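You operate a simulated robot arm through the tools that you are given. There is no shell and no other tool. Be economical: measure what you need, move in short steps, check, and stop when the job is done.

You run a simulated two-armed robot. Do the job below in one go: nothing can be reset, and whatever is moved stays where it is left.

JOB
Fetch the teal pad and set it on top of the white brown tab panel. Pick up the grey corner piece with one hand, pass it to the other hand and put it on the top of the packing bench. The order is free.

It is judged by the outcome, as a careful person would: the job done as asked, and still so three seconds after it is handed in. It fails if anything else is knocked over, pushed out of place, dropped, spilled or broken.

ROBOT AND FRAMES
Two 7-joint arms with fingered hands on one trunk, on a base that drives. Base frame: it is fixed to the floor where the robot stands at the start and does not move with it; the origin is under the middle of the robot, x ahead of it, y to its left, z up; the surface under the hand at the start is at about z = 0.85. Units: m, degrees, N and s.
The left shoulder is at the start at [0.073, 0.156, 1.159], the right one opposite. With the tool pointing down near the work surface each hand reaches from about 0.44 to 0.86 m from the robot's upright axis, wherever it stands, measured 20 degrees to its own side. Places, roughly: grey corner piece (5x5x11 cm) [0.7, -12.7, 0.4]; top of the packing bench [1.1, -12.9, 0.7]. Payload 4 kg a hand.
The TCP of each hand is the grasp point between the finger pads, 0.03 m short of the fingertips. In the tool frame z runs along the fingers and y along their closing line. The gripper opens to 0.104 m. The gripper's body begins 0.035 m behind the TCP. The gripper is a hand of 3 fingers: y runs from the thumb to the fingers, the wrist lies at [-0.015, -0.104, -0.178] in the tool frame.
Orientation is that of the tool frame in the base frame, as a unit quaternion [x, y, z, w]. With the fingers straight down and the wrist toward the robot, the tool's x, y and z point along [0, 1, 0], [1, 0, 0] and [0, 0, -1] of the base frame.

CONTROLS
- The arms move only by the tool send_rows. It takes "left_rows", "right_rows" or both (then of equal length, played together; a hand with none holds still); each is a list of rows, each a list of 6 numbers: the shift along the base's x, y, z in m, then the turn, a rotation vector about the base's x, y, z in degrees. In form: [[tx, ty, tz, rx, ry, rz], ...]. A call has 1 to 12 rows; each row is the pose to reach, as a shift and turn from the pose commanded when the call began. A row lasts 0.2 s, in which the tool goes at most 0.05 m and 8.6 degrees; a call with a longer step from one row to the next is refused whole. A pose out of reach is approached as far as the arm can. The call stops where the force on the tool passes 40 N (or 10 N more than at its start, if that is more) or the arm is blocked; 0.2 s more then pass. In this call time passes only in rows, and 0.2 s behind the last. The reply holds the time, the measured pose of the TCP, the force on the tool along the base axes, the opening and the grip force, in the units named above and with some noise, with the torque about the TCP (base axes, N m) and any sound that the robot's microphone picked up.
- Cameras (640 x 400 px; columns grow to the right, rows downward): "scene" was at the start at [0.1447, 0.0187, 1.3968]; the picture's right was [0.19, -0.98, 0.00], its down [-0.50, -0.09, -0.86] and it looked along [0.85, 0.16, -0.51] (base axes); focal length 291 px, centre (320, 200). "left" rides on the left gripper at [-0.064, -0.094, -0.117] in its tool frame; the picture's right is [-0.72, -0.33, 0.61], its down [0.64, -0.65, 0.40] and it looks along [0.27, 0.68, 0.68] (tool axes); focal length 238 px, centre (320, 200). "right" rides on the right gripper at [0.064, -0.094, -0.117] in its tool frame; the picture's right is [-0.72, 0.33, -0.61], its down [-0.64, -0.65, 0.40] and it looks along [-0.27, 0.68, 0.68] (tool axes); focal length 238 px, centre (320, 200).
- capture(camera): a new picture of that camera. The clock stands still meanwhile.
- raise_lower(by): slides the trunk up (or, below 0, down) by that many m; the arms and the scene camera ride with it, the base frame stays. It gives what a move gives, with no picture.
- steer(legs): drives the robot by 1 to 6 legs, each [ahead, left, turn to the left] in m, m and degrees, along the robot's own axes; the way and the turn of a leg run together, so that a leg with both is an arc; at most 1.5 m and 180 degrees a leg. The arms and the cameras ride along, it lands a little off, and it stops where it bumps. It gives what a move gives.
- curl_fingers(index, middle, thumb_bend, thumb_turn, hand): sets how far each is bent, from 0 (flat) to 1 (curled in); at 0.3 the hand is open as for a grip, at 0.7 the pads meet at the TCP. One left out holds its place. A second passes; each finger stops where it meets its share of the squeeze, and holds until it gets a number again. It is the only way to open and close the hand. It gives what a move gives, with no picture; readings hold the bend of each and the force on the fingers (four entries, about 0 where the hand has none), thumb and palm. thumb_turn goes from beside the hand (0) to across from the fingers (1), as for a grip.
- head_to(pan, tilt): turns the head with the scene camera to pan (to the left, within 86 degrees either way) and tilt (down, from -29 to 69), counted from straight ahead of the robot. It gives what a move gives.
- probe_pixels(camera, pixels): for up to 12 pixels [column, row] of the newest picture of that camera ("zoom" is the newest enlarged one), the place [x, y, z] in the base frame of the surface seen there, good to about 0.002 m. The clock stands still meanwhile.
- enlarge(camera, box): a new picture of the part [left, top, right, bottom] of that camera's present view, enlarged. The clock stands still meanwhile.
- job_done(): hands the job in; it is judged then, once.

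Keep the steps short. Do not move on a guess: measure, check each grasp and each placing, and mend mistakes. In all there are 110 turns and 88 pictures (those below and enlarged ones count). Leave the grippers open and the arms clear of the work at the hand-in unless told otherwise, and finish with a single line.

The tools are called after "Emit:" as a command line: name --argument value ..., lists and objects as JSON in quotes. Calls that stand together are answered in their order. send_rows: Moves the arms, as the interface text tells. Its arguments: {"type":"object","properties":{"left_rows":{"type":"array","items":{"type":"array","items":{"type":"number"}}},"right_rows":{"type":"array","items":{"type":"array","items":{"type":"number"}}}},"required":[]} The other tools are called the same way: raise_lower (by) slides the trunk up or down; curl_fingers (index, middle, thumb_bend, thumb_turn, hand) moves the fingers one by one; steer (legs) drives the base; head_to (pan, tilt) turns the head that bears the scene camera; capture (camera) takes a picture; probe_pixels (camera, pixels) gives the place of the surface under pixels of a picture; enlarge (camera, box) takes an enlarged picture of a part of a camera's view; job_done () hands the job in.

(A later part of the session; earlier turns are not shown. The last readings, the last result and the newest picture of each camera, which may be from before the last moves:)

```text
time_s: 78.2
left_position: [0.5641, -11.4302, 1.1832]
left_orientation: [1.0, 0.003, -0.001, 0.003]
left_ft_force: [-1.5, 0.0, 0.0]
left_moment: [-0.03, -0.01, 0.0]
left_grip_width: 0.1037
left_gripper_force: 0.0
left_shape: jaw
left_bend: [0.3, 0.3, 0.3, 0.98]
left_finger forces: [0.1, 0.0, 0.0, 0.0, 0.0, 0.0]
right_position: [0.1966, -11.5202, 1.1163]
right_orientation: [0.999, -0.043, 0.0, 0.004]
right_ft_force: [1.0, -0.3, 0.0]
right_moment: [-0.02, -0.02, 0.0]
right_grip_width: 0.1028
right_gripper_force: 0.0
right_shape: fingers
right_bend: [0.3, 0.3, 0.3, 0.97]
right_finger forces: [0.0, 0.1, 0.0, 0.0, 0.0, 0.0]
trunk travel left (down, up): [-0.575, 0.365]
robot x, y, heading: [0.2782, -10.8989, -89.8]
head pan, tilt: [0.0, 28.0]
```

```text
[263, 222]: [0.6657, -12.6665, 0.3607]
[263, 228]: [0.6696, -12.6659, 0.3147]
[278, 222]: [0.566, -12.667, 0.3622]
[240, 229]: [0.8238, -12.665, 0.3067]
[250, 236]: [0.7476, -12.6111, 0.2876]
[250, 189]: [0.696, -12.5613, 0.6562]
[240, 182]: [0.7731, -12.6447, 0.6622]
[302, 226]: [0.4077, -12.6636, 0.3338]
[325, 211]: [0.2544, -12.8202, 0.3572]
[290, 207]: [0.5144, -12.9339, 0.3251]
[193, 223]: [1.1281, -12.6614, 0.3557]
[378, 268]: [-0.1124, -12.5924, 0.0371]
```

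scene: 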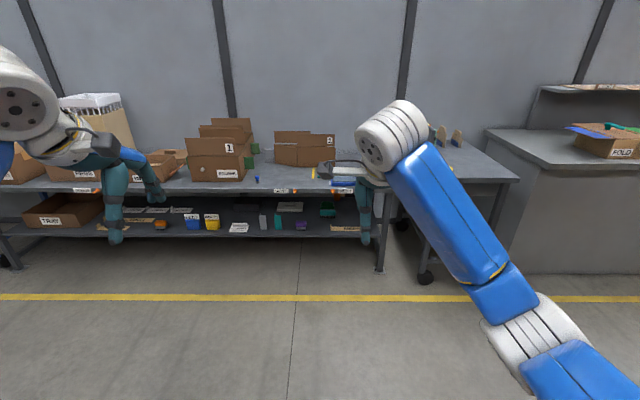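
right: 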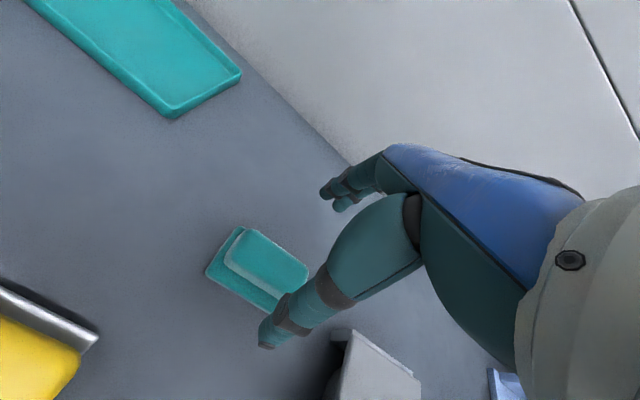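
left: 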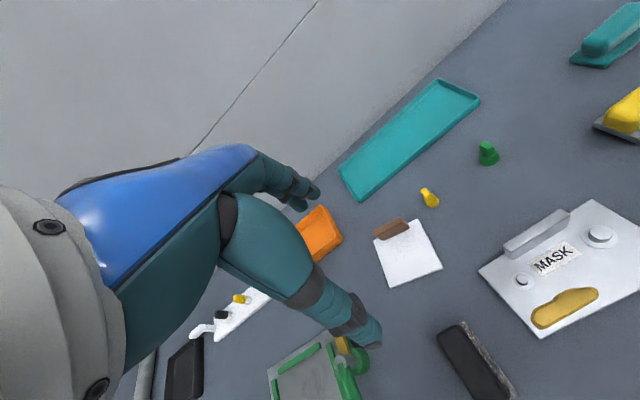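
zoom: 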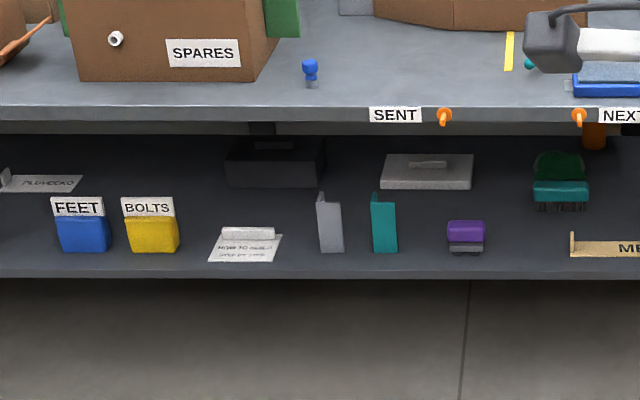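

The grey L-shaped piece stands at about (0.667,-12.667), z 0.30–0.41, on the lower shelf. The bench top's edge is at y -12.56, z 0.66. I plan to pinch its front flange with the left hand and hand it to the right. First I'll lower the trunk 0.4 m, sidestep left and take a closer look.

Emit:
raise_lower --by -0.4

Emit:
steer --legs '[[0.3, 0.17, 0]]'

Emit:
head_to --pan 8 --tilt 22

Emit:
capture --camera "scene"

```text
time_s: 82.1
left_position: [0.5638, -11.4284, 0.7832]
left_orientation: [1.0, 0.004, 0.001, 0.005]
left_ft_force: [-0.8, 0.1, 1.1]
left_moment: [0.02, 0.03, 0.0]
left_grip_width: 0.1037
left_gripper_force: 0.1
left_shape: jaw
left_bend: [0.3, 0.3, 0.3, 0.98]
left_finger forces: [0.1, 0.0, 0.0, 0.0, 0.0, 0.0]
right_position: [0.1982, -11.5205, 0.7157]
right_orientation: [0.999, -0.043, -0.002, 0.004]
right_ft_force: [0.4, -0.6, 0.5]
right_moment: [-0.01, -0.01, 0.01]
right_grip_width: 0.103
right_gripper_force: 0.0
right_shape: fingers
right_bend: [0.3, 0.3, 0.3, 0.97]
right_finger forces: [0.0, 0.0, 0.0, 0.0, 0.1, 0.0]
trunk travel left (down, up): [-0.175, 0.765]
robot x, y, heading: [0.2754, -10.8969, -89.7]
head pan, tilt: [0.0, 28.0]
```

```text
time_s: 84.3
left_position: [0.737, -11.7312, 0.7828]
left_orientation: [1.0, 0.004, 0.001, 0.004]
left_ft_force: [0.0, -0.9, 0.0]
left_moment: [-0.03, -0.01, 0.01]
left_grip_width: 0.1035
left_gripper_force: 0.1
left_shape: jaw
left_bend: [0.3, 0.3, 0.3, 0.98]
left_finger forces: [0.0, 0.1, 0.0, 0.0, 0.1, 0.0]
right_position: [0.3713, -11.8239, 0.7157]
right_orientation: [0.999, -0.042, 0.0, 0.004]
right_ft_force: [0.3, -0.1, 0.6]
right_moment: [-0.05, 0.0, -0.03]
right_grip_width: 0.1028
right_gripper_force: 0.0
right_shape: fingers
right_bend: [0.3, 0.3, 0.3, 0.97]
right_finger forces: [0.0, 0.1, 0.2, 0.0, 0.1, 0.0]
trunk travel left (down, up): [-0.175, 0.765]
robot x, y, heading: [0.4503, -11.2013, -89.5]
head pan, tilt: [0.0, 28.0]
```

```text
time_s: 85.0
left_position: [0.7359, -11.7298, 0.7842]
left_orientation: [1.0, 0.004, 0.0, 0.005]
left_ft_force: [-0.7, 0.3, 0.8]
left_moment: [0.03, 0.01, 0.01]
left_grip_width: 0.1038
left_gripper_force: 0.1
left_shape: jaw
left_bend: [0.3, 0.3, 0.3, 0.98]
left_finger forces: [0.0, 0.0, 0.0, 0.1, 0.0, 0.0]
right_position: [0.3726, -11.823, 0.7172]
right_orientation: [0.999, -0.042, -0.001, 0.005]
right_ft_force: [0.2, -0.6, 0.4]
right_moment: [0.02, -0.03, 0.0]
right_grip_width: 0.1031
right_gripper_force: 0.1
right_shape: fingers
right_bend: [0.3, 0.3, 0.3, 0.97]
right_finger forces: [0.0, 0.1, 0.0, 0.0, 0.1, 0.0]
trunk travel left (down, up): [-0.175, 0.765]
robot x, y, heading: [0.4493, -11.1988, -89.4]
head pan, tilt: [8.0, 22.0]
```

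```text
59 pictures are left
```

scene: 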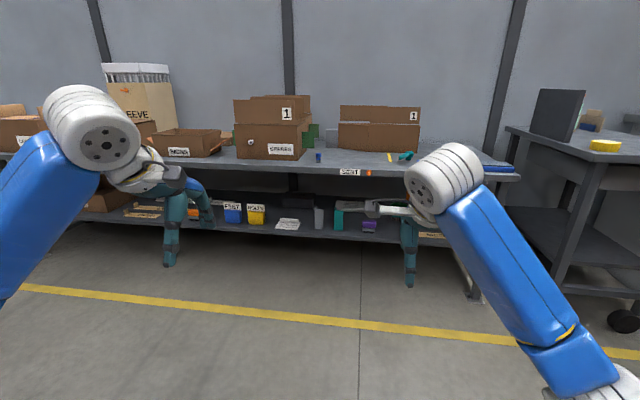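

Emit:
enlarge --camera "scene" --box '[280, 140, 400, 240]'

Emit:
probe_pixels --camera "zoom" --pixels '[[185, 340], [200, 365], [185, 390], [225, 365], [178, 365], [205, 469], [215, 345]]'

```text
4.00 times, centred on (340, 190) of scene
```

zoom: 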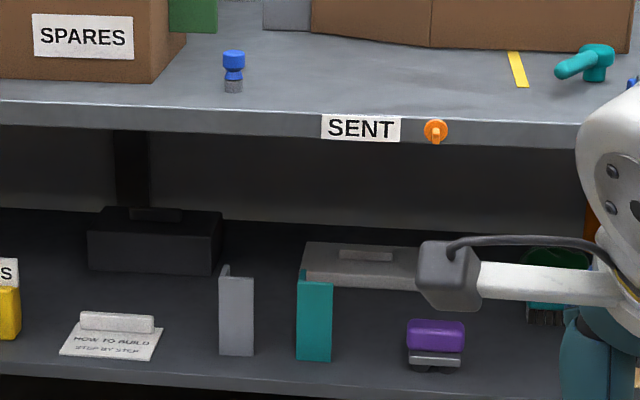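

```text
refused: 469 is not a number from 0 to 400
```

The grey L is at zoom (237,315): a front flange facing me, and a second flange running back at its left end. I'll probe its edges and the bench edge.

Emit:
probe_pixels --camera "zoom" --pixels '[[222, 282], [251, 282], [222, 350], [251, 350], [223, 268], [228, 272], [245, 278], [299, 285], [299, 272], [230, 362], [290, 140], [290, 118]]'

Emit:
probe_pixels --camera "zoom" --pixels '[[233, 60], [230, 90], [590, 65], [515, 60], [400, 70], [300, 80], [460, 60], [436, 130], [140, 70], [350, 30], [290, 160], [380, 20]]'

```text
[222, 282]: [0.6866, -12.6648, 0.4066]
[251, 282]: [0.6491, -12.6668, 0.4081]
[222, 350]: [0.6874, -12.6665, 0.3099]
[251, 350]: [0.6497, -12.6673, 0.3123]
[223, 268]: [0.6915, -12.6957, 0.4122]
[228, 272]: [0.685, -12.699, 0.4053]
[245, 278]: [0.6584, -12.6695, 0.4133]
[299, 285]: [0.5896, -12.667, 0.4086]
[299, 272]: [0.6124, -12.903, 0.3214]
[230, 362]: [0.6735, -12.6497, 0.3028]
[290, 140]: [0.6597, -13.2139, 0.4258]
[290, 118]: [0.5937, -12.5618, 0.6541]
```

```text
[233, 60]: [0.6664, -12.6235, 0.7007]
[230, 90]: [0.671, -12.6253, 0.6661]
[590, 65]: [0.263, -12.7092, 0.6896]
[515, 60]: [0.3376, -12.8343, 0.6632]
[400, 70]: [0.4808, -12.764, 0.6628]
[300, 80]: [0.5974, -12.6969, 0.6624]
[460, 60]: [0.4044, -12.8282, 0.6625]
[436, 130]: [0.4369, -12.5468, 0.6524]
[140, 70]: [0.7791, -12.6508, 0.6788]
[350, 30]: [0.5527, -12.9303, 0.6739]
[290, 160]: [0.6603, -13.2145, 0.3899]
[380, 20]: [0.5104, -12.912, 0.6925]
```

Piece measured: front face y -12.666, x 0.645–0.690, z 0.302–0.414. The bench underside is at about 0.63. Here in free space I'll tilt the left hand 30° and lower it, and raise the right hand so it clears the bench top.

Emit:
send_rows --left_rows '[[-0.01, 0.01, -0.04, -5, 0, 0], [-0.02, 0.02, -0.08, -10, 0, 0], [-0.03, 0.04, -0.12, -15, 0, 0], [-0.04, 0.06, -0.16, -20, 0, 0], [-0.05, 0.07, -0.2, -25, 0, 0], [-0.06, 0.08, -0.24, -30, 0, 0], [-0.07, 0.08, -0.28, -30, 0, 0], [-0.08, 0.08, -0.32, -30, 0, 0]]' --right_rows '[[0, 0, 0.03, 0, 0, 0], [0, 0.01, 0.06, 0, 0, 0], [0, 0.02, 0.09, 0, 0, 0], [0, 0.03, 0.12, 0, 0, 0], [0, 0.04, 0.15, 0, 0, 0], [0, 0.05, 0.18, 0, 0, 0], [0, 0.06, 0.21, 0, 0, 0], [0, 0.07, 0.24, 0, 0, 0]]'

Emit:
capture --camera "scene"

Emit:
capture --camera "left"

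```text
time_s: 86.8
left_position: [0.6592, -11.6475, 0.4642]
left_orientation: [0.964, 0.004, -0.001, 0.265]
left_ft_force: [0.0, -0.1, 0.4]
left_moment: [-0.01, -0.04, 0.02]
left_grip_width: 0.1039
left_gripper_force: 0.0
left_shape: jaw
left_bend: [0.3, 0.3, 0.3, 0.98]
left_finger forces: [0.0, 0.0, 0.0, 0.0, 0.0, 0.1]
left hand out of reach, approached as far as the arm can: row 4, 5, 6
right_position: [0.3718, -11.7505, 0.9585]
right_orientation: [0.999, -0.042, -0.001, 0.005]
right_ft_force: [0.0, -0.1, 0.1]
right_moment: [0.04, 0.0, 0.03]
right_grip_width: 0.103
right_gripper_force: 0.0
right_shape: fingers
right_bend: [0.3, 0.3, 0.3, 0.97]
right_finger forces: [0.0, 0.0, 0.0, 0.0, 0.0, 0.0]
trunk travel left (down, up): [-0.175, 0.765]
robot x, y, heading: [0.4534, -11.1999, -89.4]
head pan, tilt: [8.0, 22.0]
```

```text
57 pictures are left
```

scene: 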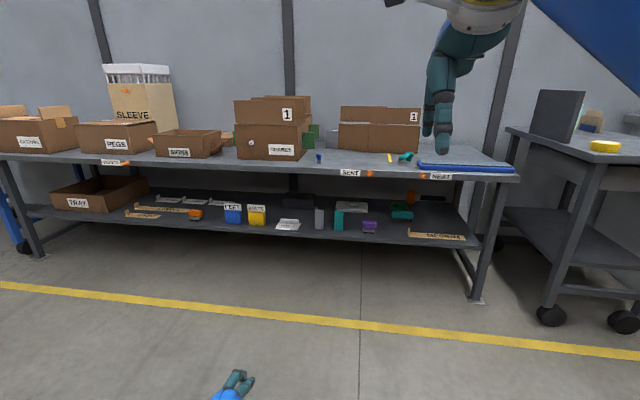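

```text
56 pictures are left
```

left: 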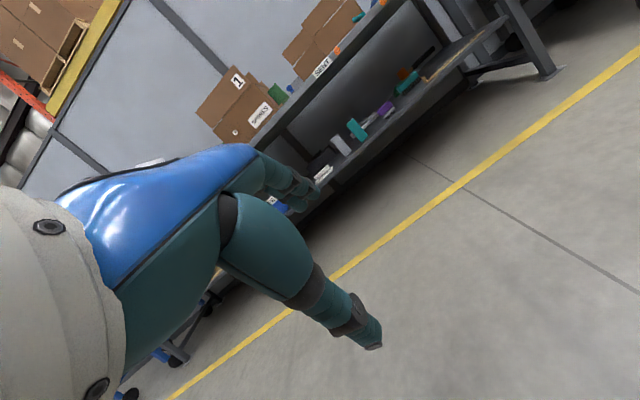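

The tilt is reached and the right hand is high. I'll drive 0.6 m forward and look again.

Emit:
steer --legs '[[0.62, 0, -0.6]]'

Emit:
head_to --pan 12 --tilt 40

Emit:
capture --camera "scene"

```text
time_s: 90.2
left_position: [0.6728, -12.2408, 0.4649]
left_orientation: [0.965, 0.009, 0.001, 0.263]
left_ft_force: [0.0, 1.3, 0.2]
left_moment: [0.03, 0.0, -0.01]
left_grip_width: 0.104
left_gripper_force: 0.0
left_shape: jaw
left_bend: [0.3, 0.3, 0.3, 0.98]
left_finger forces: [0.0, 0.0, 0.1, 0.1, 0.0, 0.0]
right_position: [0.3851, -12.3501, 0.9575]
right_orientation: [0.999, -0.036, 0.001, 0.004]
right_ft_force: [0.2, 0.9, -0.4]
right_moment: [-0.01, 0.01, -0.03]
right_grip_width: 0.1028
right_gripper_force: 0.1
right_shape: fingers
right_bend: [0.3, 0.3, 0.3, 0.97]
right_finger forces: [0.0, 0.1, 0.0, 0.0, 0.1, 0.0]
trunk travel left (down, up): [-0.175, 0.765]
robot x, y, heading: [0.4603, -11.7984, -89.0]
head pan, tilt: [8.0, 22.0]
```

```text
time_s: 91.0
left_position: [0.6717, -12.2399, 0.4644]
left_orientation: [0.964, 0.009, 0.001, 0.264]
left_ft_force: [0.1, 0.5, 1.0]
left_moment: [0.0, 0.0, -0.01]
left_grip_width: 0.1039
left_gripper_force: 0.1
left_shape: jaw
left_bend: [0.3, 0.3, 0.3, 0.98]
left_finger forces: [0.0, 0.1, 0.0, 0.0, 0.0, 0.1]
right_position: [0.3856, -12.348, 0.9583]
right_orientation: [0.999, -0.037, 0.0, 0.005]
right_ft_force: [-0.2, -0.4, -0.6]
right_moment: [0.01, -0.01, -0.01]
right_grip_width: 0.1029
right_gripper_force: 0.1
right_shape: fingers
right_bend: [0.3, 0.3, 0.3, 0.97]
right_finger forces: [0.0, 0.0, 0.0, 0.0, 0.1, 0.0]
trunk travel left (down, up): [-0.175, 0.765]
robot x, y, heading: [0.4589, -11.7992, -88.8]
head pan, tilt: [12.0, 40.0]
```

```text
55 pictures are left
```

scene: 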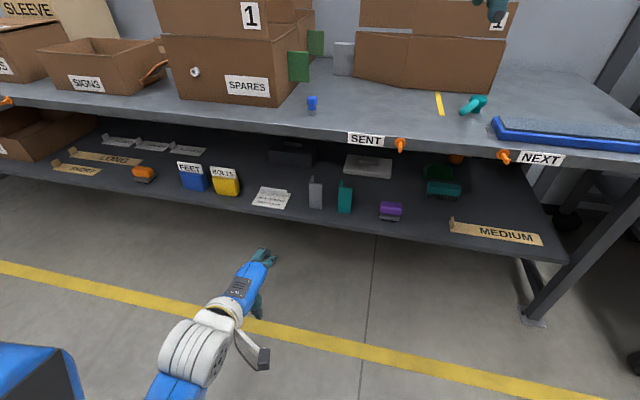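

Clear. I'll go 0.2 m further forward.

Emit:
steer --legs '[[0.2, 0, -1.2]]'

Emit:
enlarge --camera "scene" --box '[220, 120, 460, 280]'

Emit:
capture --camera "left"

```text
time_s: 92.6
left_position: [0.6637, -12.4438, 0.4642]
left_orientation: [0.965, -0.001, -0.002, 0.263]
left_ft_force: [0.5, 0.0, -0.2]
left_moment: [0.0, -0.02, 0.04]
left_grip_width: 0.104
left_gripper_force: 0.1
left_shape: jaw
left_bend: [0.3, 0.3, 0.3, 0.98]
left_finger forces: [0.0, 0.0, 0.0, 0.0, 0.0, 0.0]
right_position: [0.3747, -12.5466, 0.9591]
right_orientation: [0.999, -0.048, 0.0, 0.003]
right_ft_force: [0.1, 0.1, 0.3]
right_moment: [0.0, 0.01, 0.0]
right_grip_width: 0.1028
right_gripper_force: 0.1
right_shape: fingers
right_bend: [0.3, 0.3, 0.3, 0.97]
right_finger forces: [0.1, 0.0, 0.0, 0.0, 0.0, 0.0]
trunk travel left (down, up): [-0.175, 0.765]
robot x, y, heading: [0.4608, -11.9961, -90.2]
head pan, tilt: [12.0, 40.0]
```

```text
2.50 times, centred on (340, 200) of scene
```

zoom: 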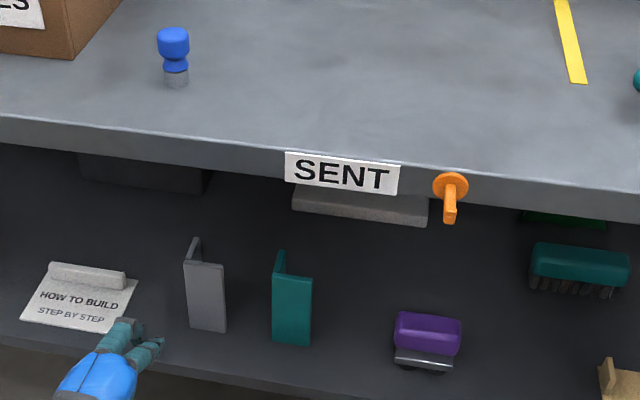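

```text
53 pictures are left
```

left: 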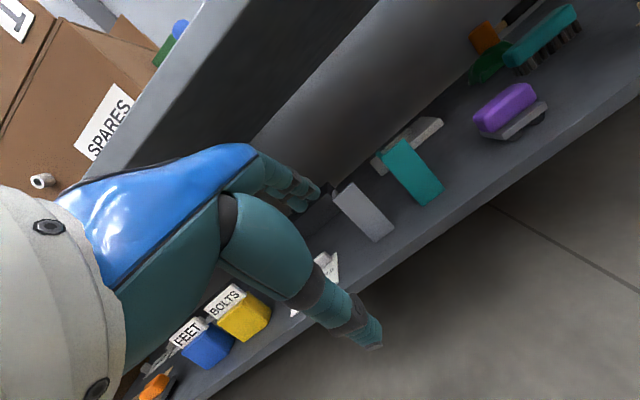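

The L geometry is clear. I'll narrow the left hand slightly and move it in under the bench top, above the piece, to TCP (0.658,-12.662,0.455), then look.

Emit:
curl_fingers --hand "left" --index 0.4 --middle 0.4 --thumb_bend 0.35

Emit:
send_rows --left_rows '[[-0.002, -0.045, 0, 0, 0, 0], [-0.003, -0.09, 0, 0, 0, 0], [-0.004, -0.13, 0, 0, 0, 0], [-0.005, -0.17, 0, 0, 0, 0], [-0.006, -0.2, -0.003, 0, 0, 0], [-0.006, -0.218, -0.006, 0, 0, 0]]'

Emit:
capture --camera "left"

Emit:
enlarge --camera "scene" --box '[220, 120, 460, 280]'

```text
time_s: 93.6
left_position: [0.6637, -12.4438, 0.4648]
left_orientation: [0.964, -0.001, -0.002, 0.264]
left_ft_force: [0.0, -0.4, -0.2]
left_moment: [-0.01, -0.01, 0.04]
left_grip_width: 0.0853
left_gripper_force: 0.0
left_shape: fingers
left_bend: [0.4, 0.4, 0.35, 0.98]
left_finger forces: [0.0, 0.1, 0.0, 0.0, 0.0, 0.1]
right_position: [0.3758, -12.5447, 0.9597]
right_orientation: [0.999, -0.048, 0.0, 0.006]
right_ft_force: [-0.2, 0.3, 0.8]
right_moment: [0.03, 0.01, 0.03]
right_grip_width: 0.103
right_gripper_force: 0.0
right_shape: fingers
right_bend: [0.3, 0.3, 0.3, 0.97]
right_finger forces: [0.1, 0.1, 0.1, 0.0, 0.0, 0.1]
trunk travel left (down, up): [-0.175, 0.765]
robot x, y, heading: [0.4597, -11.9944, -90.1]
head pan, tilt: [12.0, 40.0]
```

```text
time_s: 95.0
left_position: [0.659, -12.6635, 0.4583]
left_orientation: [0.964, 0.0, -0.003, 0.265]
left_ft_force: [-0.4, 0.2, 0.4]
left_moment: [-0.01, -0.01, -0.01]
left_grip_width: 0.0849
left_gripper_force: 0.0
left_shape: fingers
left_bend: [0.4, 0.4, 0.35, 0.98]
left_finger forces: [0.0, 0.0, 0.0, 0.2, 0.0, 0.1]
right_position: [0.3741, -12.5457, 0.9589]
right_orientation: [0.999, -0.048, 0.0, 0.006]
right_ft_force: [0.2, 0.7, 0.2]
right_moment: [-0.03, 0.03, 0.0]
right_grip_width: 0.1031
right_gripper_force: 0.0
right_shape: fingers
right_bend: [0.3, 0.3, 0.3, 0.97]
right_finger forces: [0.0, 0.0, 0.0, 0.1, 0.0, 0.1]
trunk travel left (down, up): [-0.175, 0.765]
robot x, y, heading: [0.4579, -11.9964, -90.3]
head pan, tilt: [12.0, 40.0]
```

```text
52 pictures are left
```

left: 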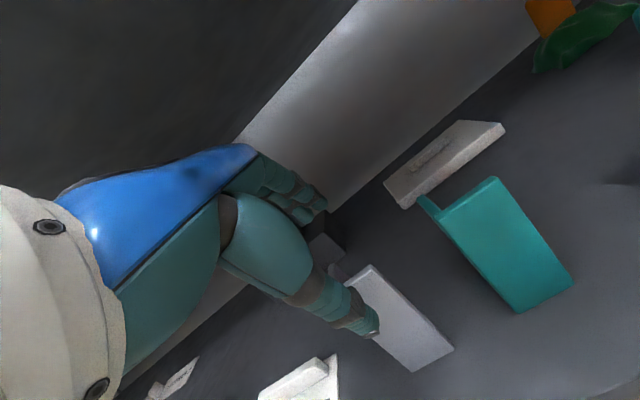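

```text
2.50 times, centred on (340, 200) of scene
```

zoom: 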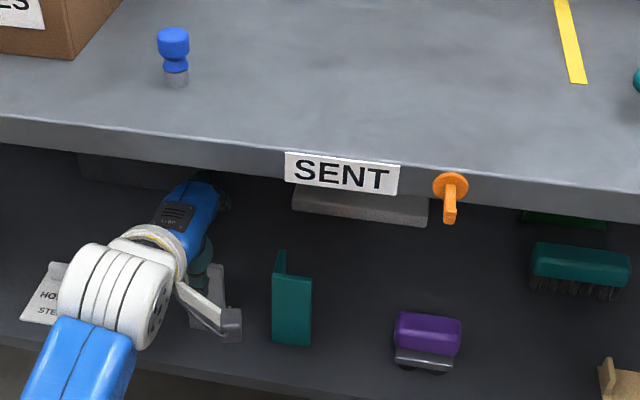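

The hand fits under the top. I'll probe the thumb tip at (372,325), the fingertips at (315,205) and the piece's top edge in the left picture.

Emit:
probe_pixels --camera "left" --pixels '[[372, 325], [355, 300], [320, 205], [305, 218], [285, 190], [370, 268], [450, 350], [412, 370], [400, 300], [352, 280], [345, 250], [325, 240]]'

Emit:
enlarge --camera "left" --box '[250, 160, 490, 380]'

```text
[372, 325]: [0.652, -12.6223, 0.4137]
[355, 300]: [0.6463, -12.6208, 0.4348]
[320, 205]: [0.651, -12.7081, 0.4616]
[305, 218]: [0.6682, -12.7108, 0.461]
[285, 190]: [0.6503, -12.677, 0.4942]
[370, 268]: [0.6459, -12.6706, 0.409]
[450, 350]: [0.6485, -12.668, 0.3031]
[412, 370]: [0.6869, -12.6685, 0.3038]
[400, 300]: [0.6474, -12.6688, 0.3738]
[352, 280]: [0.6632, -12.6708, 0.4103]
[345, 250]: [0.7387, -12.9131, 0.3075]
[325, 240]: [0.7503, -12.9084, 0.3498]
```

```text
1.82 times, centred on (370, 270) of left
```

zoom: 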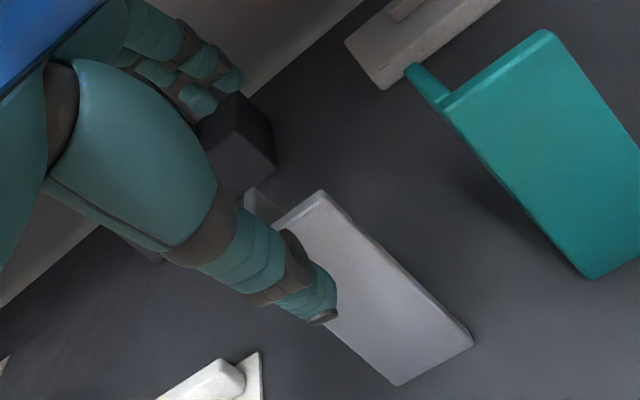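

The thumb is in front of the flange (y -12.622) and the fingers are behind (y -12.708). I'll shift -5 mm in x to clear the side flange and descend 0.056.

Emit:
send_rows --left_rows '[[-0.005, -0.002, -0.01, 0, 0, 0], [-0.005, -0.003, -0.025, 0, 0, 0], [-0.005, -0.004, -0.04, 0, 0, 0], [-0.005, -0.004, -0.056, 0, 0, 0]]'

Emit:
enlarge --camera "left" --box '[250, 160, 490, 380]'

```text
time_s: 96.0
left_position: [0.6523, -12.666, 0.4017]
left_orientation: [0.964, 0.0, -0.001, 0.264]
left_ft_force: [-0.3, -0.4, -0.2]
left_moment: [-0.04, -0.02, -0.02]
left_grip_width: 0.085
left_gripper_force: 0.1
left_shape: fingers
left_bend: [0.4, 0.4, 0.35, 0.98]
left_finger forces: [0.0, 0.0, 0.0, 0.0, 0.0, 0.0]
right_position: [0.3744, -12.5456, 0.9596]
right_orientation: [0.999, -0.048, -0.001, 0.005]
right_ft_force: [0.0, 0.0, -0.8]
right_moment: [0.0, 0.0, -0.02]
right_grip_width: 0.1028
right_gripper_force: 0.1
right_shape: fingers
right_bend: [0.3, 0.3, 0.3, 0.97]
right_finger forces: [0.1, 0.1, 0.0, 0.0, 0.1, 0.0]
trunk travel left (down, up): [-0.175, 0.765]
robot x, y, heading: [0.462, -11.9945, -90.1]
head pan, tilt: [12.0, 40.0]
```

```text
1.82 times, centred on (370, 270) of left
```

zoom: 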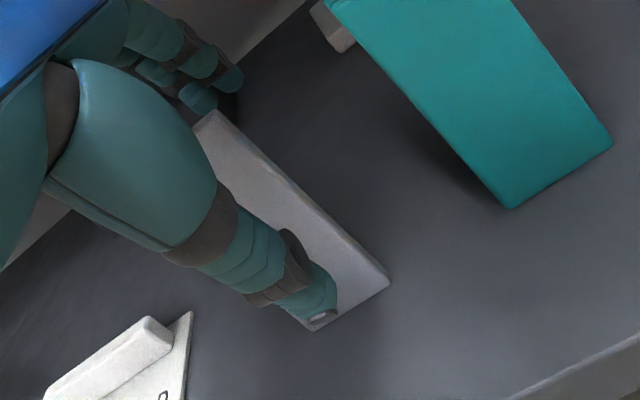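

The fingers are behind the flange and the thumb is in front. I'll close in two stages, first to 0.6.

Emit:
curl_fingers --hand "left" --index 0.6 --middle 0.6 --thumb_bend 0.6

Emit:
enlarge --camera "left" --box '[250, 160, 490, 380]'

```text
time_s: 97.0
left_position: [0.6528, -12.6652, 0.4015]
left_orientation: [0.965, -0.001, -0.003, 0.264]
left_ft_force: [0.2, -0.5, -0.6]
left_moment: [0.02, -0.03, 0.0]
left_grip_width: 0.027
left_gripper_force: 0.1
left_shape: fingers
left_bend: [0.6, 0.6, 0.6, 0.98]
left_finger forces: [0.0, 0.0, 0.0, 0.1, 0.0, 0.1]
right_position: [0.3751, -12.5451, 0.9581]
right_orientation: [0.999, -0.048, 0.0, 0.005]
right_ft_force: [0.3, -0.1, 0.4]
right_moment: [0.0, 0.02, 0.02]
right_grip_width: 0.1031
right_gripper_force: 0.0
right_shape: fingers
right_bend: [0.3, 0.3, 0.3, 0.97]
right_finger forces: [0.1, 0.0, 0.0, 0.0, 0.1, 0.1]
trunk travel left (down, up): [-0.175, 0.765]
robot x, y, heading: [0.4604, -11.9953, -90.0]
head pan, tilt: [12.0, 40.0]
```

```text
1.82 times, centred on (370, 270) of left
```

zoom: 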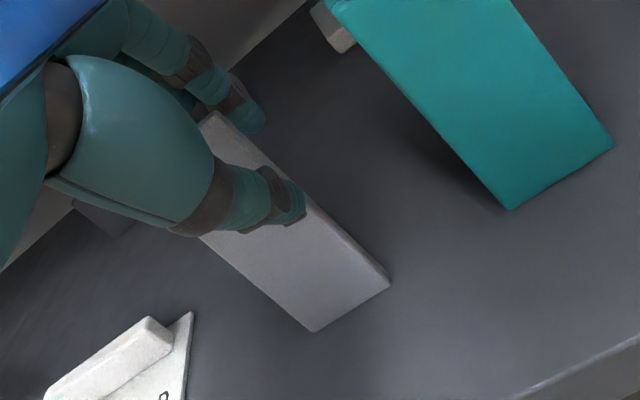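

No contact yet and the gap is 0.027 m. I'll close fully.

Emit:
curl_fingers --hand "left" --index 0.8 --middle 0.8 --thumb_bend 0.8

Emit:
enlarge --camera "left" --box '[250, 160, 490, 380]'

```text
time_s: 98.0
left_position: [0.6538, -12.666, 0.4026]
left_orientation: [0.964, 0.0, -0.002, 0.265]
left_ft_force: [0.0, -0.4, 0.9]
left_moment: [-0.08, -0.03, -0.04]
left_grip_width: 0.0028
left_gripper_force: 16.5
left_shape: fingers
left_bend: [0.74, 0.79, 0.72, 0.94]
left_finger forces: [11.8, 6.2, 0.0, 0.0, 15.2, 0.1]
right_position: [0.3741, -12.5453, 0.9596]
right_orientation: [0.999, -0.048, 0.0, 0.006]
right_ft_force: [0.5, -0.3, 0.2]
right_moment: [-0.05, 0.02, -0.04]
right_grip_width: 0.1031
right_gripper_force: 0.0
right_shape: fingers
right_bend: [0.3, 0.3, 0.3, 0.97]
right_finger forces: [0.0, 0.1, 0.0, 0.0, 0.0, 0.0]
trunk travel left (down, up): [-0.175, 0.765]
robot x, y, heading: [0.4607, -11.9938, -90.2]
head pan, tilt: [12.0, 40.0]
```

```text
1.82 times, centred on (370, 270) of left
```

zoom: 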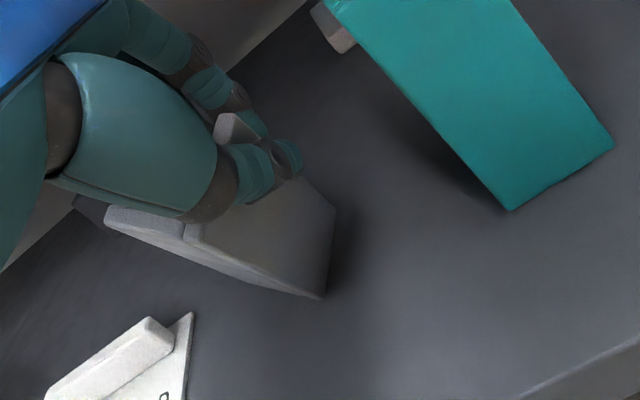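

It is gripped at 16.5 N, but the piece has twisted in the hand. I'll check from the scene camera before lifting.

Emit:
enlarge --camera "scene" --box '[250, 170, 370, 270]'

Emit:
probe_pixels --camera "left" --pixels '[[370, 322], [365, 300], [372, 275], [355, 295], [330, 290], [312, 278], [337, 232], [365, 262], [400, 250], [440, 275], [428, 315], [358, 248]]'

```text
4.00 times, centred on (310, 220) of scene
```

zoom: 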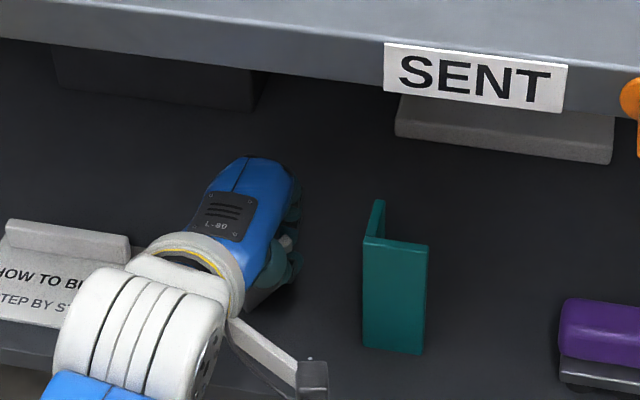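

```text
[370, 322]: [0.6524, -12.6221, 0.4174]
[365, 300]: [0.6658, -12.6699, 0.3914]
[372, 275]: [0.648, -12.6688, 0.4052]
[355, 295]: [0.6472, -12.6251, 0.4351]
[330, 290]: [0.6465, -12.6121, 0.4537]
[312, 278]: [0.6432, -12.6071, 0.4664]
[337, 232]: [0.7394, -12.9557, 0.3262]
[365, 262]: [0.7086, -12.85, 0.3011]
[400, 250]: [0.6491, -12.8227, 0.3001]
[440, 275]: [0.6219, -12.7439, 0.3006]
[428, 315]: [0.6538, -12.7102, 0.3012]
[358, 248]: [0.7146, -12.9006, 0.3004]
```

Those values came from the older full picture, so I'll take a new one to understand the piece's pose.

Emit:
capture --camera "left"

Emit:
probe_pixels --camera "left" --pixels '[[372, 320], [330, 297], [310, 275], [350, 284], [424, 322], [432, 275], [412, 262], [395, 290], [365, 290], [335, 230], [345, 232], [385, 300]]'

```text
45 pictures are left
```

left: 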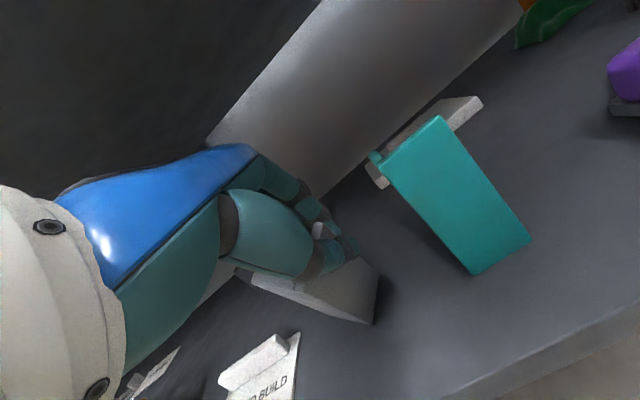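

```text
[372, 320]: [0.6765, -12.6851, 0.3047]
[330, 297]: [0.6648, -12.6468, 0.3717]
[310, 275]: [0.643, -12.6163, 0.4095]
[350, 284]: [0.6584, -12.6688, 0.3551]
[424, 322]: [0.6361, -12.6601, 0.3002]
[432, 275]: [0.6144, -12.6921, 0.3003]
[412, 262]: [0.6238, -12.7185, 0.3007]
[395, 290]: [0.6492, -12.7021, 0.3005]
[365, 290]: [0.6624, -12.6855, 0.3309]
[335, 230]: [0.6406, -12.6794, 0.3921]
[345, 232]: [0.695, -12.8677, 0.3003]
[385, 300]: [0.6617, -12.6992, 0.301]
```

The piece leans about 45° along the finger pads, top toward me, but is firmly pinched. I'll lift 3 cm and check that it comes along.

Emit:
send_rows --left_rows '[[0, 0, 0.01, 0, 0, 0], [0, 0, 0.02, 0, 0, 0], [0, 0, 0.032, 0, 0, 0]]'

Emit:
capture --camera "left"

```text
time_s: 98.8
left_position: [0.6512, -12.6653, 0.4361]
left_orientation: [0.965, -0.001, -0.002, 0.264]
left_ft_force: [0.2, -1.1, 0.0]
left_moment: [-0.02, -0.01, 0.0]
left_grip_width: 0.0
left_gripper_force: 2.8
left_shape: fingers
left_bend: [0.75, 0.8, 0.76, 0.94]
left_finger forces: [0.0, 3.1, 0.0, 0.0, 2.5, 0.0]
right_position: [0.3748, -12.5446, 0.9588]
right_orientation: [0.999, -0.048, 0.0, 0.005]
right_ft_force: [0.1, -1.5, -0.8]
right_moment: [-0.03, -0.01, 0.02]
right_grip_width: 0.1027
right_gripper_force: 0.0
right_shape: fingers
right_bend: [0.3, 0.3, 0.3, 0.97]
right_finger forces: [0.1, 0.0, 0.1, 0.1, 0.0, 0.0]
trunk travel left (down, up): [-0.175, 0.765]
robot x, y, heading: [0.4595, -11.9934, -90.2]
head pan, tilt: [12.0, 40.0]
```

```text
44 pictures are left
```

left: 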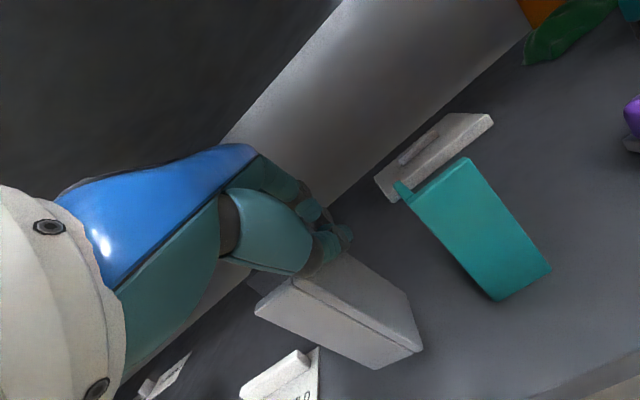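

The grip slipped off and the piece is still on the shelf. I'll probe where it stands now.

Emit:
probe_pixels --camera "left" --pixels '[[300, 282], [262, 305], [375, 365], [418, 345], [408, 295], [350, 258], [345, 330], [370, 300], [400, 320], [255, 285], [330, 235], [385, 335]]'

Emit:
enlarge --camera "scene" --box '[250, 170, 370, 270]'

```text
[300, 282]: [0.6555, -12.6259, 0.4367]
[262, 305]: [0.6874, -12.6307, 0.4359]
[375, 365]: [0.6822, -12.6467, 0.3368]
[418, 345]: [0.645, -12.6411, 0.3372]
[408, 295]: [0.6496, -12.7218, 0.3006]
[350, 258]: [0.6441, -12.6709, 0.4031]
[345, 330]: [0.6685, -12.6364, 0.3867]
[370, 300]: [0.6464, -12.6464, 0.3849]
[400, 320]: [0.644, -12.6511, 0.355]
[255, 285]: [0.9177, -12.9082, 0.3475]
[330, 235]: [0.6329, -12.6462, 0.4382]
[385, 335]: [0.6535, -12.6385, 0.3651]
```

```text
4.00 times, centred on (310, 220) of scene
```

zoom: 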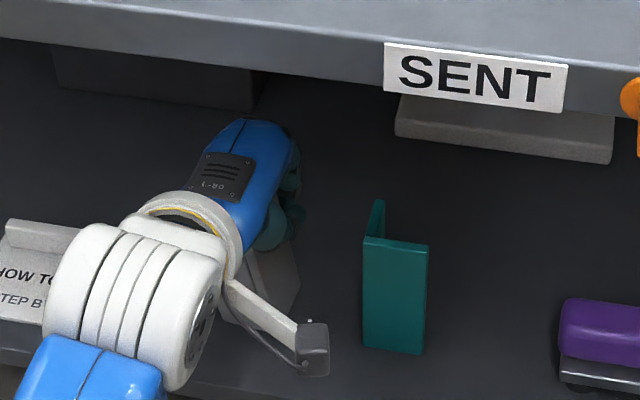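

The piece's bottom is at z≈0.337, so it is lifted but hangs weakly at 2.8 N and has twisted. I'll set it gently back on the shelf and regrasp better.

Emit:
send_rows --left_rows '[[0, 0, -0.008, 0, 0, 0], [0, 0, -0.016, 0, 0, 0], [0, 0, -0.024, 0, 0, 0], [0, 0, -0.03, 0, 0, 0], [0, 0, -0.033, 0, 0, 0]]'

Emit:
capture --camera "left"

```text
time_s: 100.0
left_position: [0.6527, -12.6655, 0.4047]
left_orientation: [0.964, -0.002, -0.002, 0.266]
left_ft_force: [-0.7, -0.4, 4.0]
left_moment: [0.05, -0.02, -0.01]
left_grip_width: 0.0
left_gripper_force: 3.1
left_shape: fingers
left_bend: [0.75, 0.8, 0.77, 0.94]
left_finger forces: [0.0, 2.9, 0.0, 0.0, 3.1, 0.0]
right_position: [0.3745, -12.5457, 0.9609]
right_orientation: [0.999, -0.049, 0.0, 0.007]
right_ft_force: [-0.7, 0.8, 0.0]
right_moment: [-0.02, 0.02, -0.01]
right_grip_width: 0.1029
right_gripper_force: 0.0
right_shape: fingers
right_bend: [0.3, 0.3, 0.3, 0.97]
right_finger forces: [0.0, 0.0, 0.1, 0.1, 0.0, 0.0]
trunk travel left (down, up): [-0.175, 0.765]
robot x, y, heading: [0.4588, -11.9993, -89.9]
head pan, tilt: [12.0, 40.0]
```

```text
42 pictures are left
```

left: 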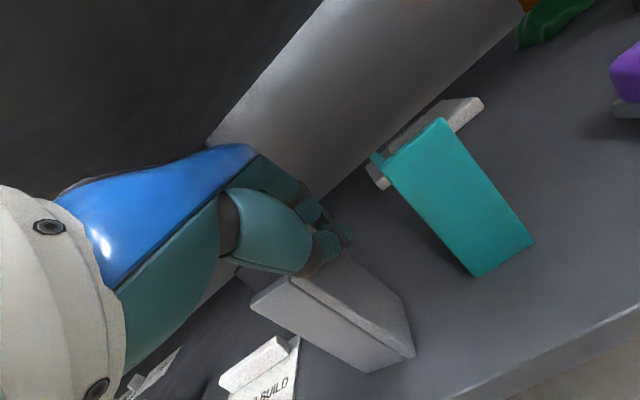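

It touches at 4 N. Before releasing I'll measure its current tilt.

Emit:
probe_pixels --camera "left" --pixels '[[292, 282], [256, 303], [364, 368], [408, 350], [300, 282], [406, 325], [350, 265], [410, 345], [330, 320], [380, 300], [300, 320], [338, 350]]'

Emit:
enlarge --camera "left" --box '[220, 160, 460, 380]'

```text
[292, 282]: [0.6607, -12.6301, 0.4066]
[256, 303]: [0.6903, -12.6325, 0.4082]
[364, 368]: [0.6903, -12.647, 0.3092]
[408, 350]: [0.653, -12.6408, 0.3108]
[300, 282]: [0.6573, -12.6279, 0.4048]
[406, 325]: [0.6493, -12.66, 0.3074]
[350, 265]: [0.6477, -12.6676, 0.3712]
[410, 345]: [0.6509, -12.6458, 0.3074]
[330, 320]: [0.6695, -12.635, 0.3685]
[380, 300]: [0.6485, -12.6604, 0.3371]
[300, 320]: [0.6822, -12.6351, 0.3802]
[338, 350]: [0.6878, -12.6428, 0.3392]
```

```text
1.82 times, centred on (340, 270) of left
```

zoom: 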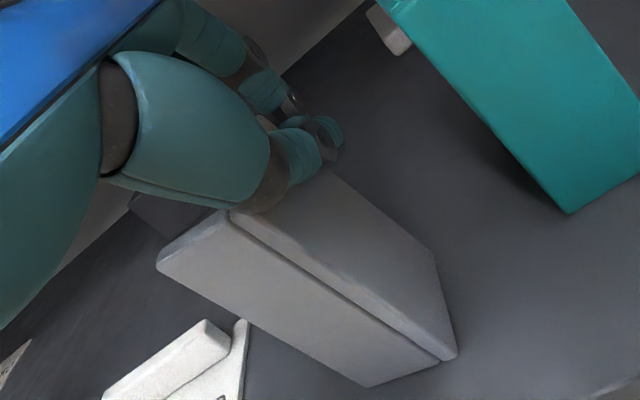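

It leans about 7.5° toward me, standing on its front edge. I'll tip the hand +6° to bring it near upright, then release gently.

Emit:
send_rows --left_rows '[[0, 0, 0, 2, 0, 0], [0, 0, 0, 4, 0, 0], [0, 0, 0, 6, 0, 0]]'

Emit:
curl_fingers --hand "left" --index 0.62 --middle 0.65 --thumb_bend 0.66

Emit:
capture --camera "left"

```text
time_s: 100.8
left_position: [0.6535, -12.6649, 0.4007]
left_orientation: [0.977, 0.0, -0.001, 0.212]
left_ft_force: [-0.5, 0.3, 1.3]
left_moment: [0.0, -0.01, -0.01]
left_grip_width: 0.0
left_gripper_force: 2.8
left_shape: fingers
left_bend: [0.75, 0.8, 0.77, 0.94]
left_finger forces: [0.0, 3.3, 0.0, 0.0, 2.7, 0.0]
right_position: [0.3746, -12.545, 0.9589]
right_orientation: [0.999, -0.048, 0.001, 0.006]
right_ft_force: [0.3, 0.8, -0.3]
right_moment: [0.0, -0.02, -0.01]
right_grip_width: 0.1029
right_gripper_force: 0.0
right_shape: fingers
right_bend: [0.3, 0.3, 0.3, 0.97]
right_finger forces: [0.0, 0.0, 0.0, 0.0, 0.0, 0.0]
trunk travel left (down, up): [-0.175, 0.765]
robot x, y, heading: [0.4634, -11.9981, -90.0]
head pan, tilt: [12.0, 40.0]
```

```text
time_s: 101.8
left_position: [0.6532, -12.6657, 0.4013]
left_orientation: [0.977, -0.001, -0.002, 0.213]
left_ft_force: [0.5, 0.1, 0.1]
left_moment: [0.01, 0.01, -0.01]
left_grip_width: 0.0156
left_gripper_force: 0.0
left_shape: fingers
left_bend: [0.62, 0.65, 0.66, 0.97]
left_finger forces: [0.0, 0.0, 0.0, 0.1, 0.1, 0.0]
right_position: [0.3753, -12.545, 0.9588]
right_orientation: [0.999, -0.048, 0.0, 0.006]
right_ft_force: [-0.1, -0.2, -0.8]
right_moment: [0.01, -0.02, 0.03]
right_grip_width: 0.1029
right_gripper_force: 0.0
right_shape: fingers
right_bend: [0.3, 0.3, 0.3, 0.97]
right_finger forces: [0.0, 0.0, 0.0, 0.1, 0.0, 0.0]
trunk travel left (down, up): [-0.175, 0.765]
robot x, y, heading: [0.4608, -11.9943, -89.9]
head pan, tilt: [12.0, 40.0]
```

```text
40 pictures are left
```

left: 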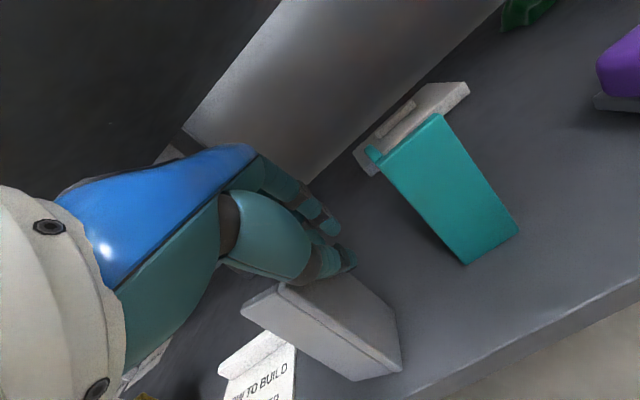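

It stands with zero forces on the hand. I'll raise the hand straight up slowly before opening.

Emit:
send_rows --left_rows '[[0, 0, 0.01, 0, 0, 0], [0, 0, 0.02, 0, 0, 0], [0, 0, 0.03, 0, 0, 0], [0, 0, 0.04, -3, 0, 0], [0, 0, 0.05, -6, 0, 0], [0, 0, 0.058, -9, 0, 0]]'

Emit:
capture --camera "left"

```text
time_s: 103.2
left_position: [0.6533, -12.6652, 0.4607]
left_orientation: [0.957, -0.002, -0.002, 0.29]
left_ft_force: [1.1, 0.4, 0.7]
left_moment: [-0.05, -0.02, -0.01]
left_grip_width: 0.0156
left_gripper_force: 0.1
left_shape: fingers
left_bend: [0.62, 0.65, 0.66, 0.97]
left_finger forces: [0.1, 0.0, 0.1, 0.1, 0.0, 0.0]
right_position: [0.3754, -12.5454, 0.9589]
right_orientation: [0.999, -0.048, -0.001, 0.006]
right_ft_force: [-0.8, 0.8, -0.8]
right_moment: [-0.01, 0.0, 0.02]
right_grip_width: 0.1028
right_gripper_force: 0.1
right_shape: fingers
right_bend: [0.3, 0.3, 0.3, 0.97]
right_finger forces: [0.0, 0.0, 0.0, 0.1, 0.0, 0.1]
trunk travel left (down, up): [-0.175, 0.765]
robot x, y, heading: [0.4595, -11.9984, -90.0]
head pan, tilt: [12.0, 40.0]
```

```text
39 pictures are left
```

left: 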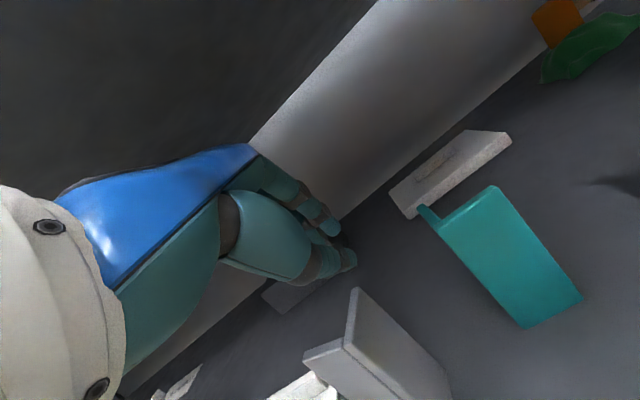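

The piece is free and standing. I'll back the hand out and measure the piece's new pose.

Emit:
send_rows --left_rows '[[0, 0.04, 0.002, 0, 0, 0], [0, 0.08, 0.002, 0, 0, 0], [0, 0.12, 0.002, 0, 0, 0], [0, 0.16, 0.002, 0, 0, 0], [0, 0.2, 0.002, 0, 0, 0]]'

Emit:
curl_fingers --hand "left" --index 0.4 --middle 0.4 --thumb_bend 0.35

Emit:
enlarge --camera "scene" --box '[250, 170, 370, 245]'

```text
time_s: 104.4
left_position: [0.6527, -12.4674, 0.4636]
left_orientation: [0.957, -0.002, -0.002, 0.289]
left_ft_force: [-0.1, 0.3, -1.0]
left_moment: [-0.03, 0.01, -0.02]
left_grip_width: 0.0158
left_gripper_force: 0.0
left_shape: fingers
left_bend: [0.62, 0.65, 0.66, 0.97]
left_finger forces: [0.1, 0.0, 0.0, 0.1, 0.0, 0.1]
right_position: [0.3738, -12.5439, 0.9593]
right_orientation: [0.999, -0.048, -0.001, 0.006]
right_ft_force: [-0.6, 0.2, -0.9]
right_moment: [0.02, -0.03, 0.0]
right_grip_width: 0.1029
right_gripper_force: 0.0
right_shape: fingers
right_bend: [0.3, 0.3, 0.3, 0.97]
right_finger forces: [0.1, 0.0, 0.0, 0.0, 0.1, 0.0]
trunk travel left (down, up): [-0.175, 0.765]
robot x, y, heading: [0.462, -11.9938, -90.3]
head pan, tilt: [12.0, 40.0]
```

```text
time_s: 105.4
left_position: [0.6543, -12.4651, 0.4625]
left_orientation: [0.957, -0.001, -0.002, 0.289]
left_ft_force: [-0.3, 0.0, -0.2]
left_moment: [0.01, 0.0, -0.02]
left_grip_width: 0.0838
left_gripper_force: 0.0
left_shape: fingers
left_bend: [0.4, 0.4, 0.35, 0.97]
left_finger forces: [0.0, 0.1, 0.1, 0.1, 0.1, 0.0]
right_position: [0.3752, -12.5454, 0.9587]
right_orientation: [0.999, -0.048, -0.001, 0.005]
right_ft_force: [0.3, -0.3, -0.5]
right_moment: [-0.02, -0.04, 0.0]
right_grip_width: 0.103
right_gripper_force: 0.1
right_shape: fingers
right_bend: [0.3, 0.3, 0.3, 0.97]
right_finger forces: [0.1, 0.0, 0.0, 0.0, 0.0, 0.0]
trunk travel left (down, up): [-0.175, 0.765]
robot x, y, heading: [0.4597, -11.9939, -90.0]
head pan, tilt: [12.0, 40.0]
```

```text
5.33 times, centred on (310, 208) of scene
```

zoom: 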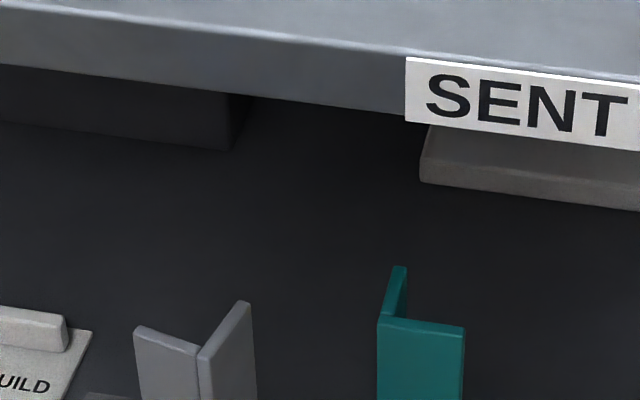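

Emit:
enlarge --camera "scene" --box '[260, 215, 340, 265]'

Emit:
probe_pixels --camera "zoom" --pixels '[[60, 110], [120, 130], [62, 90], [140, 105], [200, 75], [190, 100], [100, 96], [165, 60]]'

```text
8.00 times, centred on (300, 240) of scene
```

zoom: 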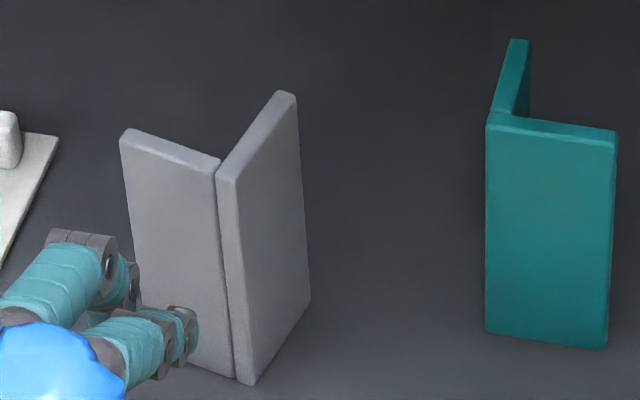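

```text
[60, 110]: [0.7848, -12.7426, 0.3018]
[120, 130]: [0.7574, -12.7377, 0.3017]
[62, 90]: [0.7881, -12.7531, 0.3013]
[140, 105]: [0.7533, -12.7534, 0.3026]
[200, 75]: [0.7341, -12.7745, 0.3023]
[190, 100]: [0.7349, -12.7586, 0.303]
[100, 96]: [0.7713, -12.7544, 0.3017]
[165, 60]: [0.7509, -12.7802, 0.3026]
```

The piece stands upright as a V with its corner toward me. I'll probe its edges.

Emit:
probe_pixels --camera "zoom" --pixels '[[126, 140], [212, 166], [222, 178], [232, 176], [285, 95], [293, 100], [240, 375], [305, 295], [228, 365], [170, 146], [255, 140], [298, 200]]'

```text
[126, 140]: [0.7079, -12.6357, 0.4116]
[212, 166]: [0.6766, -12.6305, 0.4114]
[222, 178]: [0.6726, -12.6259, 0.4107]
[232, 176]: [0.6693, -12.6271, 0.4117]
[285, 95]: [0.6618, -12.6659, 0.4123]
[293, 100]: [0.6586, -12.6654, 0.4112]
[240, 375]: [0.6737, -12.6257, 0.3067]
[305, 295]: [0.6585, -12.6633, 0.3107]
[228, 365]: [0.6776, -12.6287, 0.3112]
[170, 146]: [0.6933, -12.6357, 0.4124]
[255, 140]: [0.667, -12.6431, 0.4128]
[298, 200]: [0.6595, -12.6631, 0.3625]
```

The front flange runs from the corner (0.674,-12.626) to its free edge at x≈0.710, yawed about -11°. From the left its free edge is open, so I'll approach with the left hand pointing right, thumb in front and fingers behind, stacked vertically. First I'll reorient in free space: untilt and move left.

Emit:
send_rows --left_rows '[[0.03, 0, 0, 8, 0, 0], [0.06, 0, 0, 16, 0, 0], [0.09, 0, 0, 24, 0, 0], [0.12, 0, 0, 33, 0, 0]]'

Emit:
send_rows --left_rows '[[0.005, 0, 0, 0, 8, 0], [0.01, 0, 0, 0, 16, 0], [0.015, 0, -0.01, 0, 24, 0], [0.02, 0, -0.02, 0, 32, 0], [0.02, 0, -0.03, 0, 40, 0], [0.02, 0, -0.04, 0, 48, 0], [0.02, 0, -0.05, 0, 56, 0], [0.02, 0, -0.06, 0, 64, 0], [0.02, 0, -0.06, 0, 75, 0]]'

Emit:
capture --camera "scene"

```text
refused: row 4 steps farther than a row can; nothing moved
```

```text
refused: row 9 steps farther than a row can; nothing moved
```

```text
36 pictures are left
```

scene: 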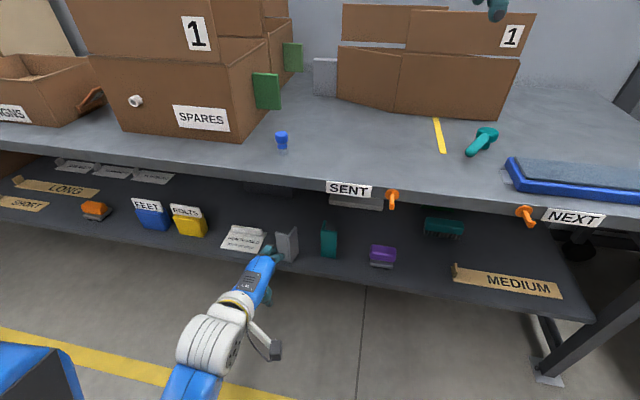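

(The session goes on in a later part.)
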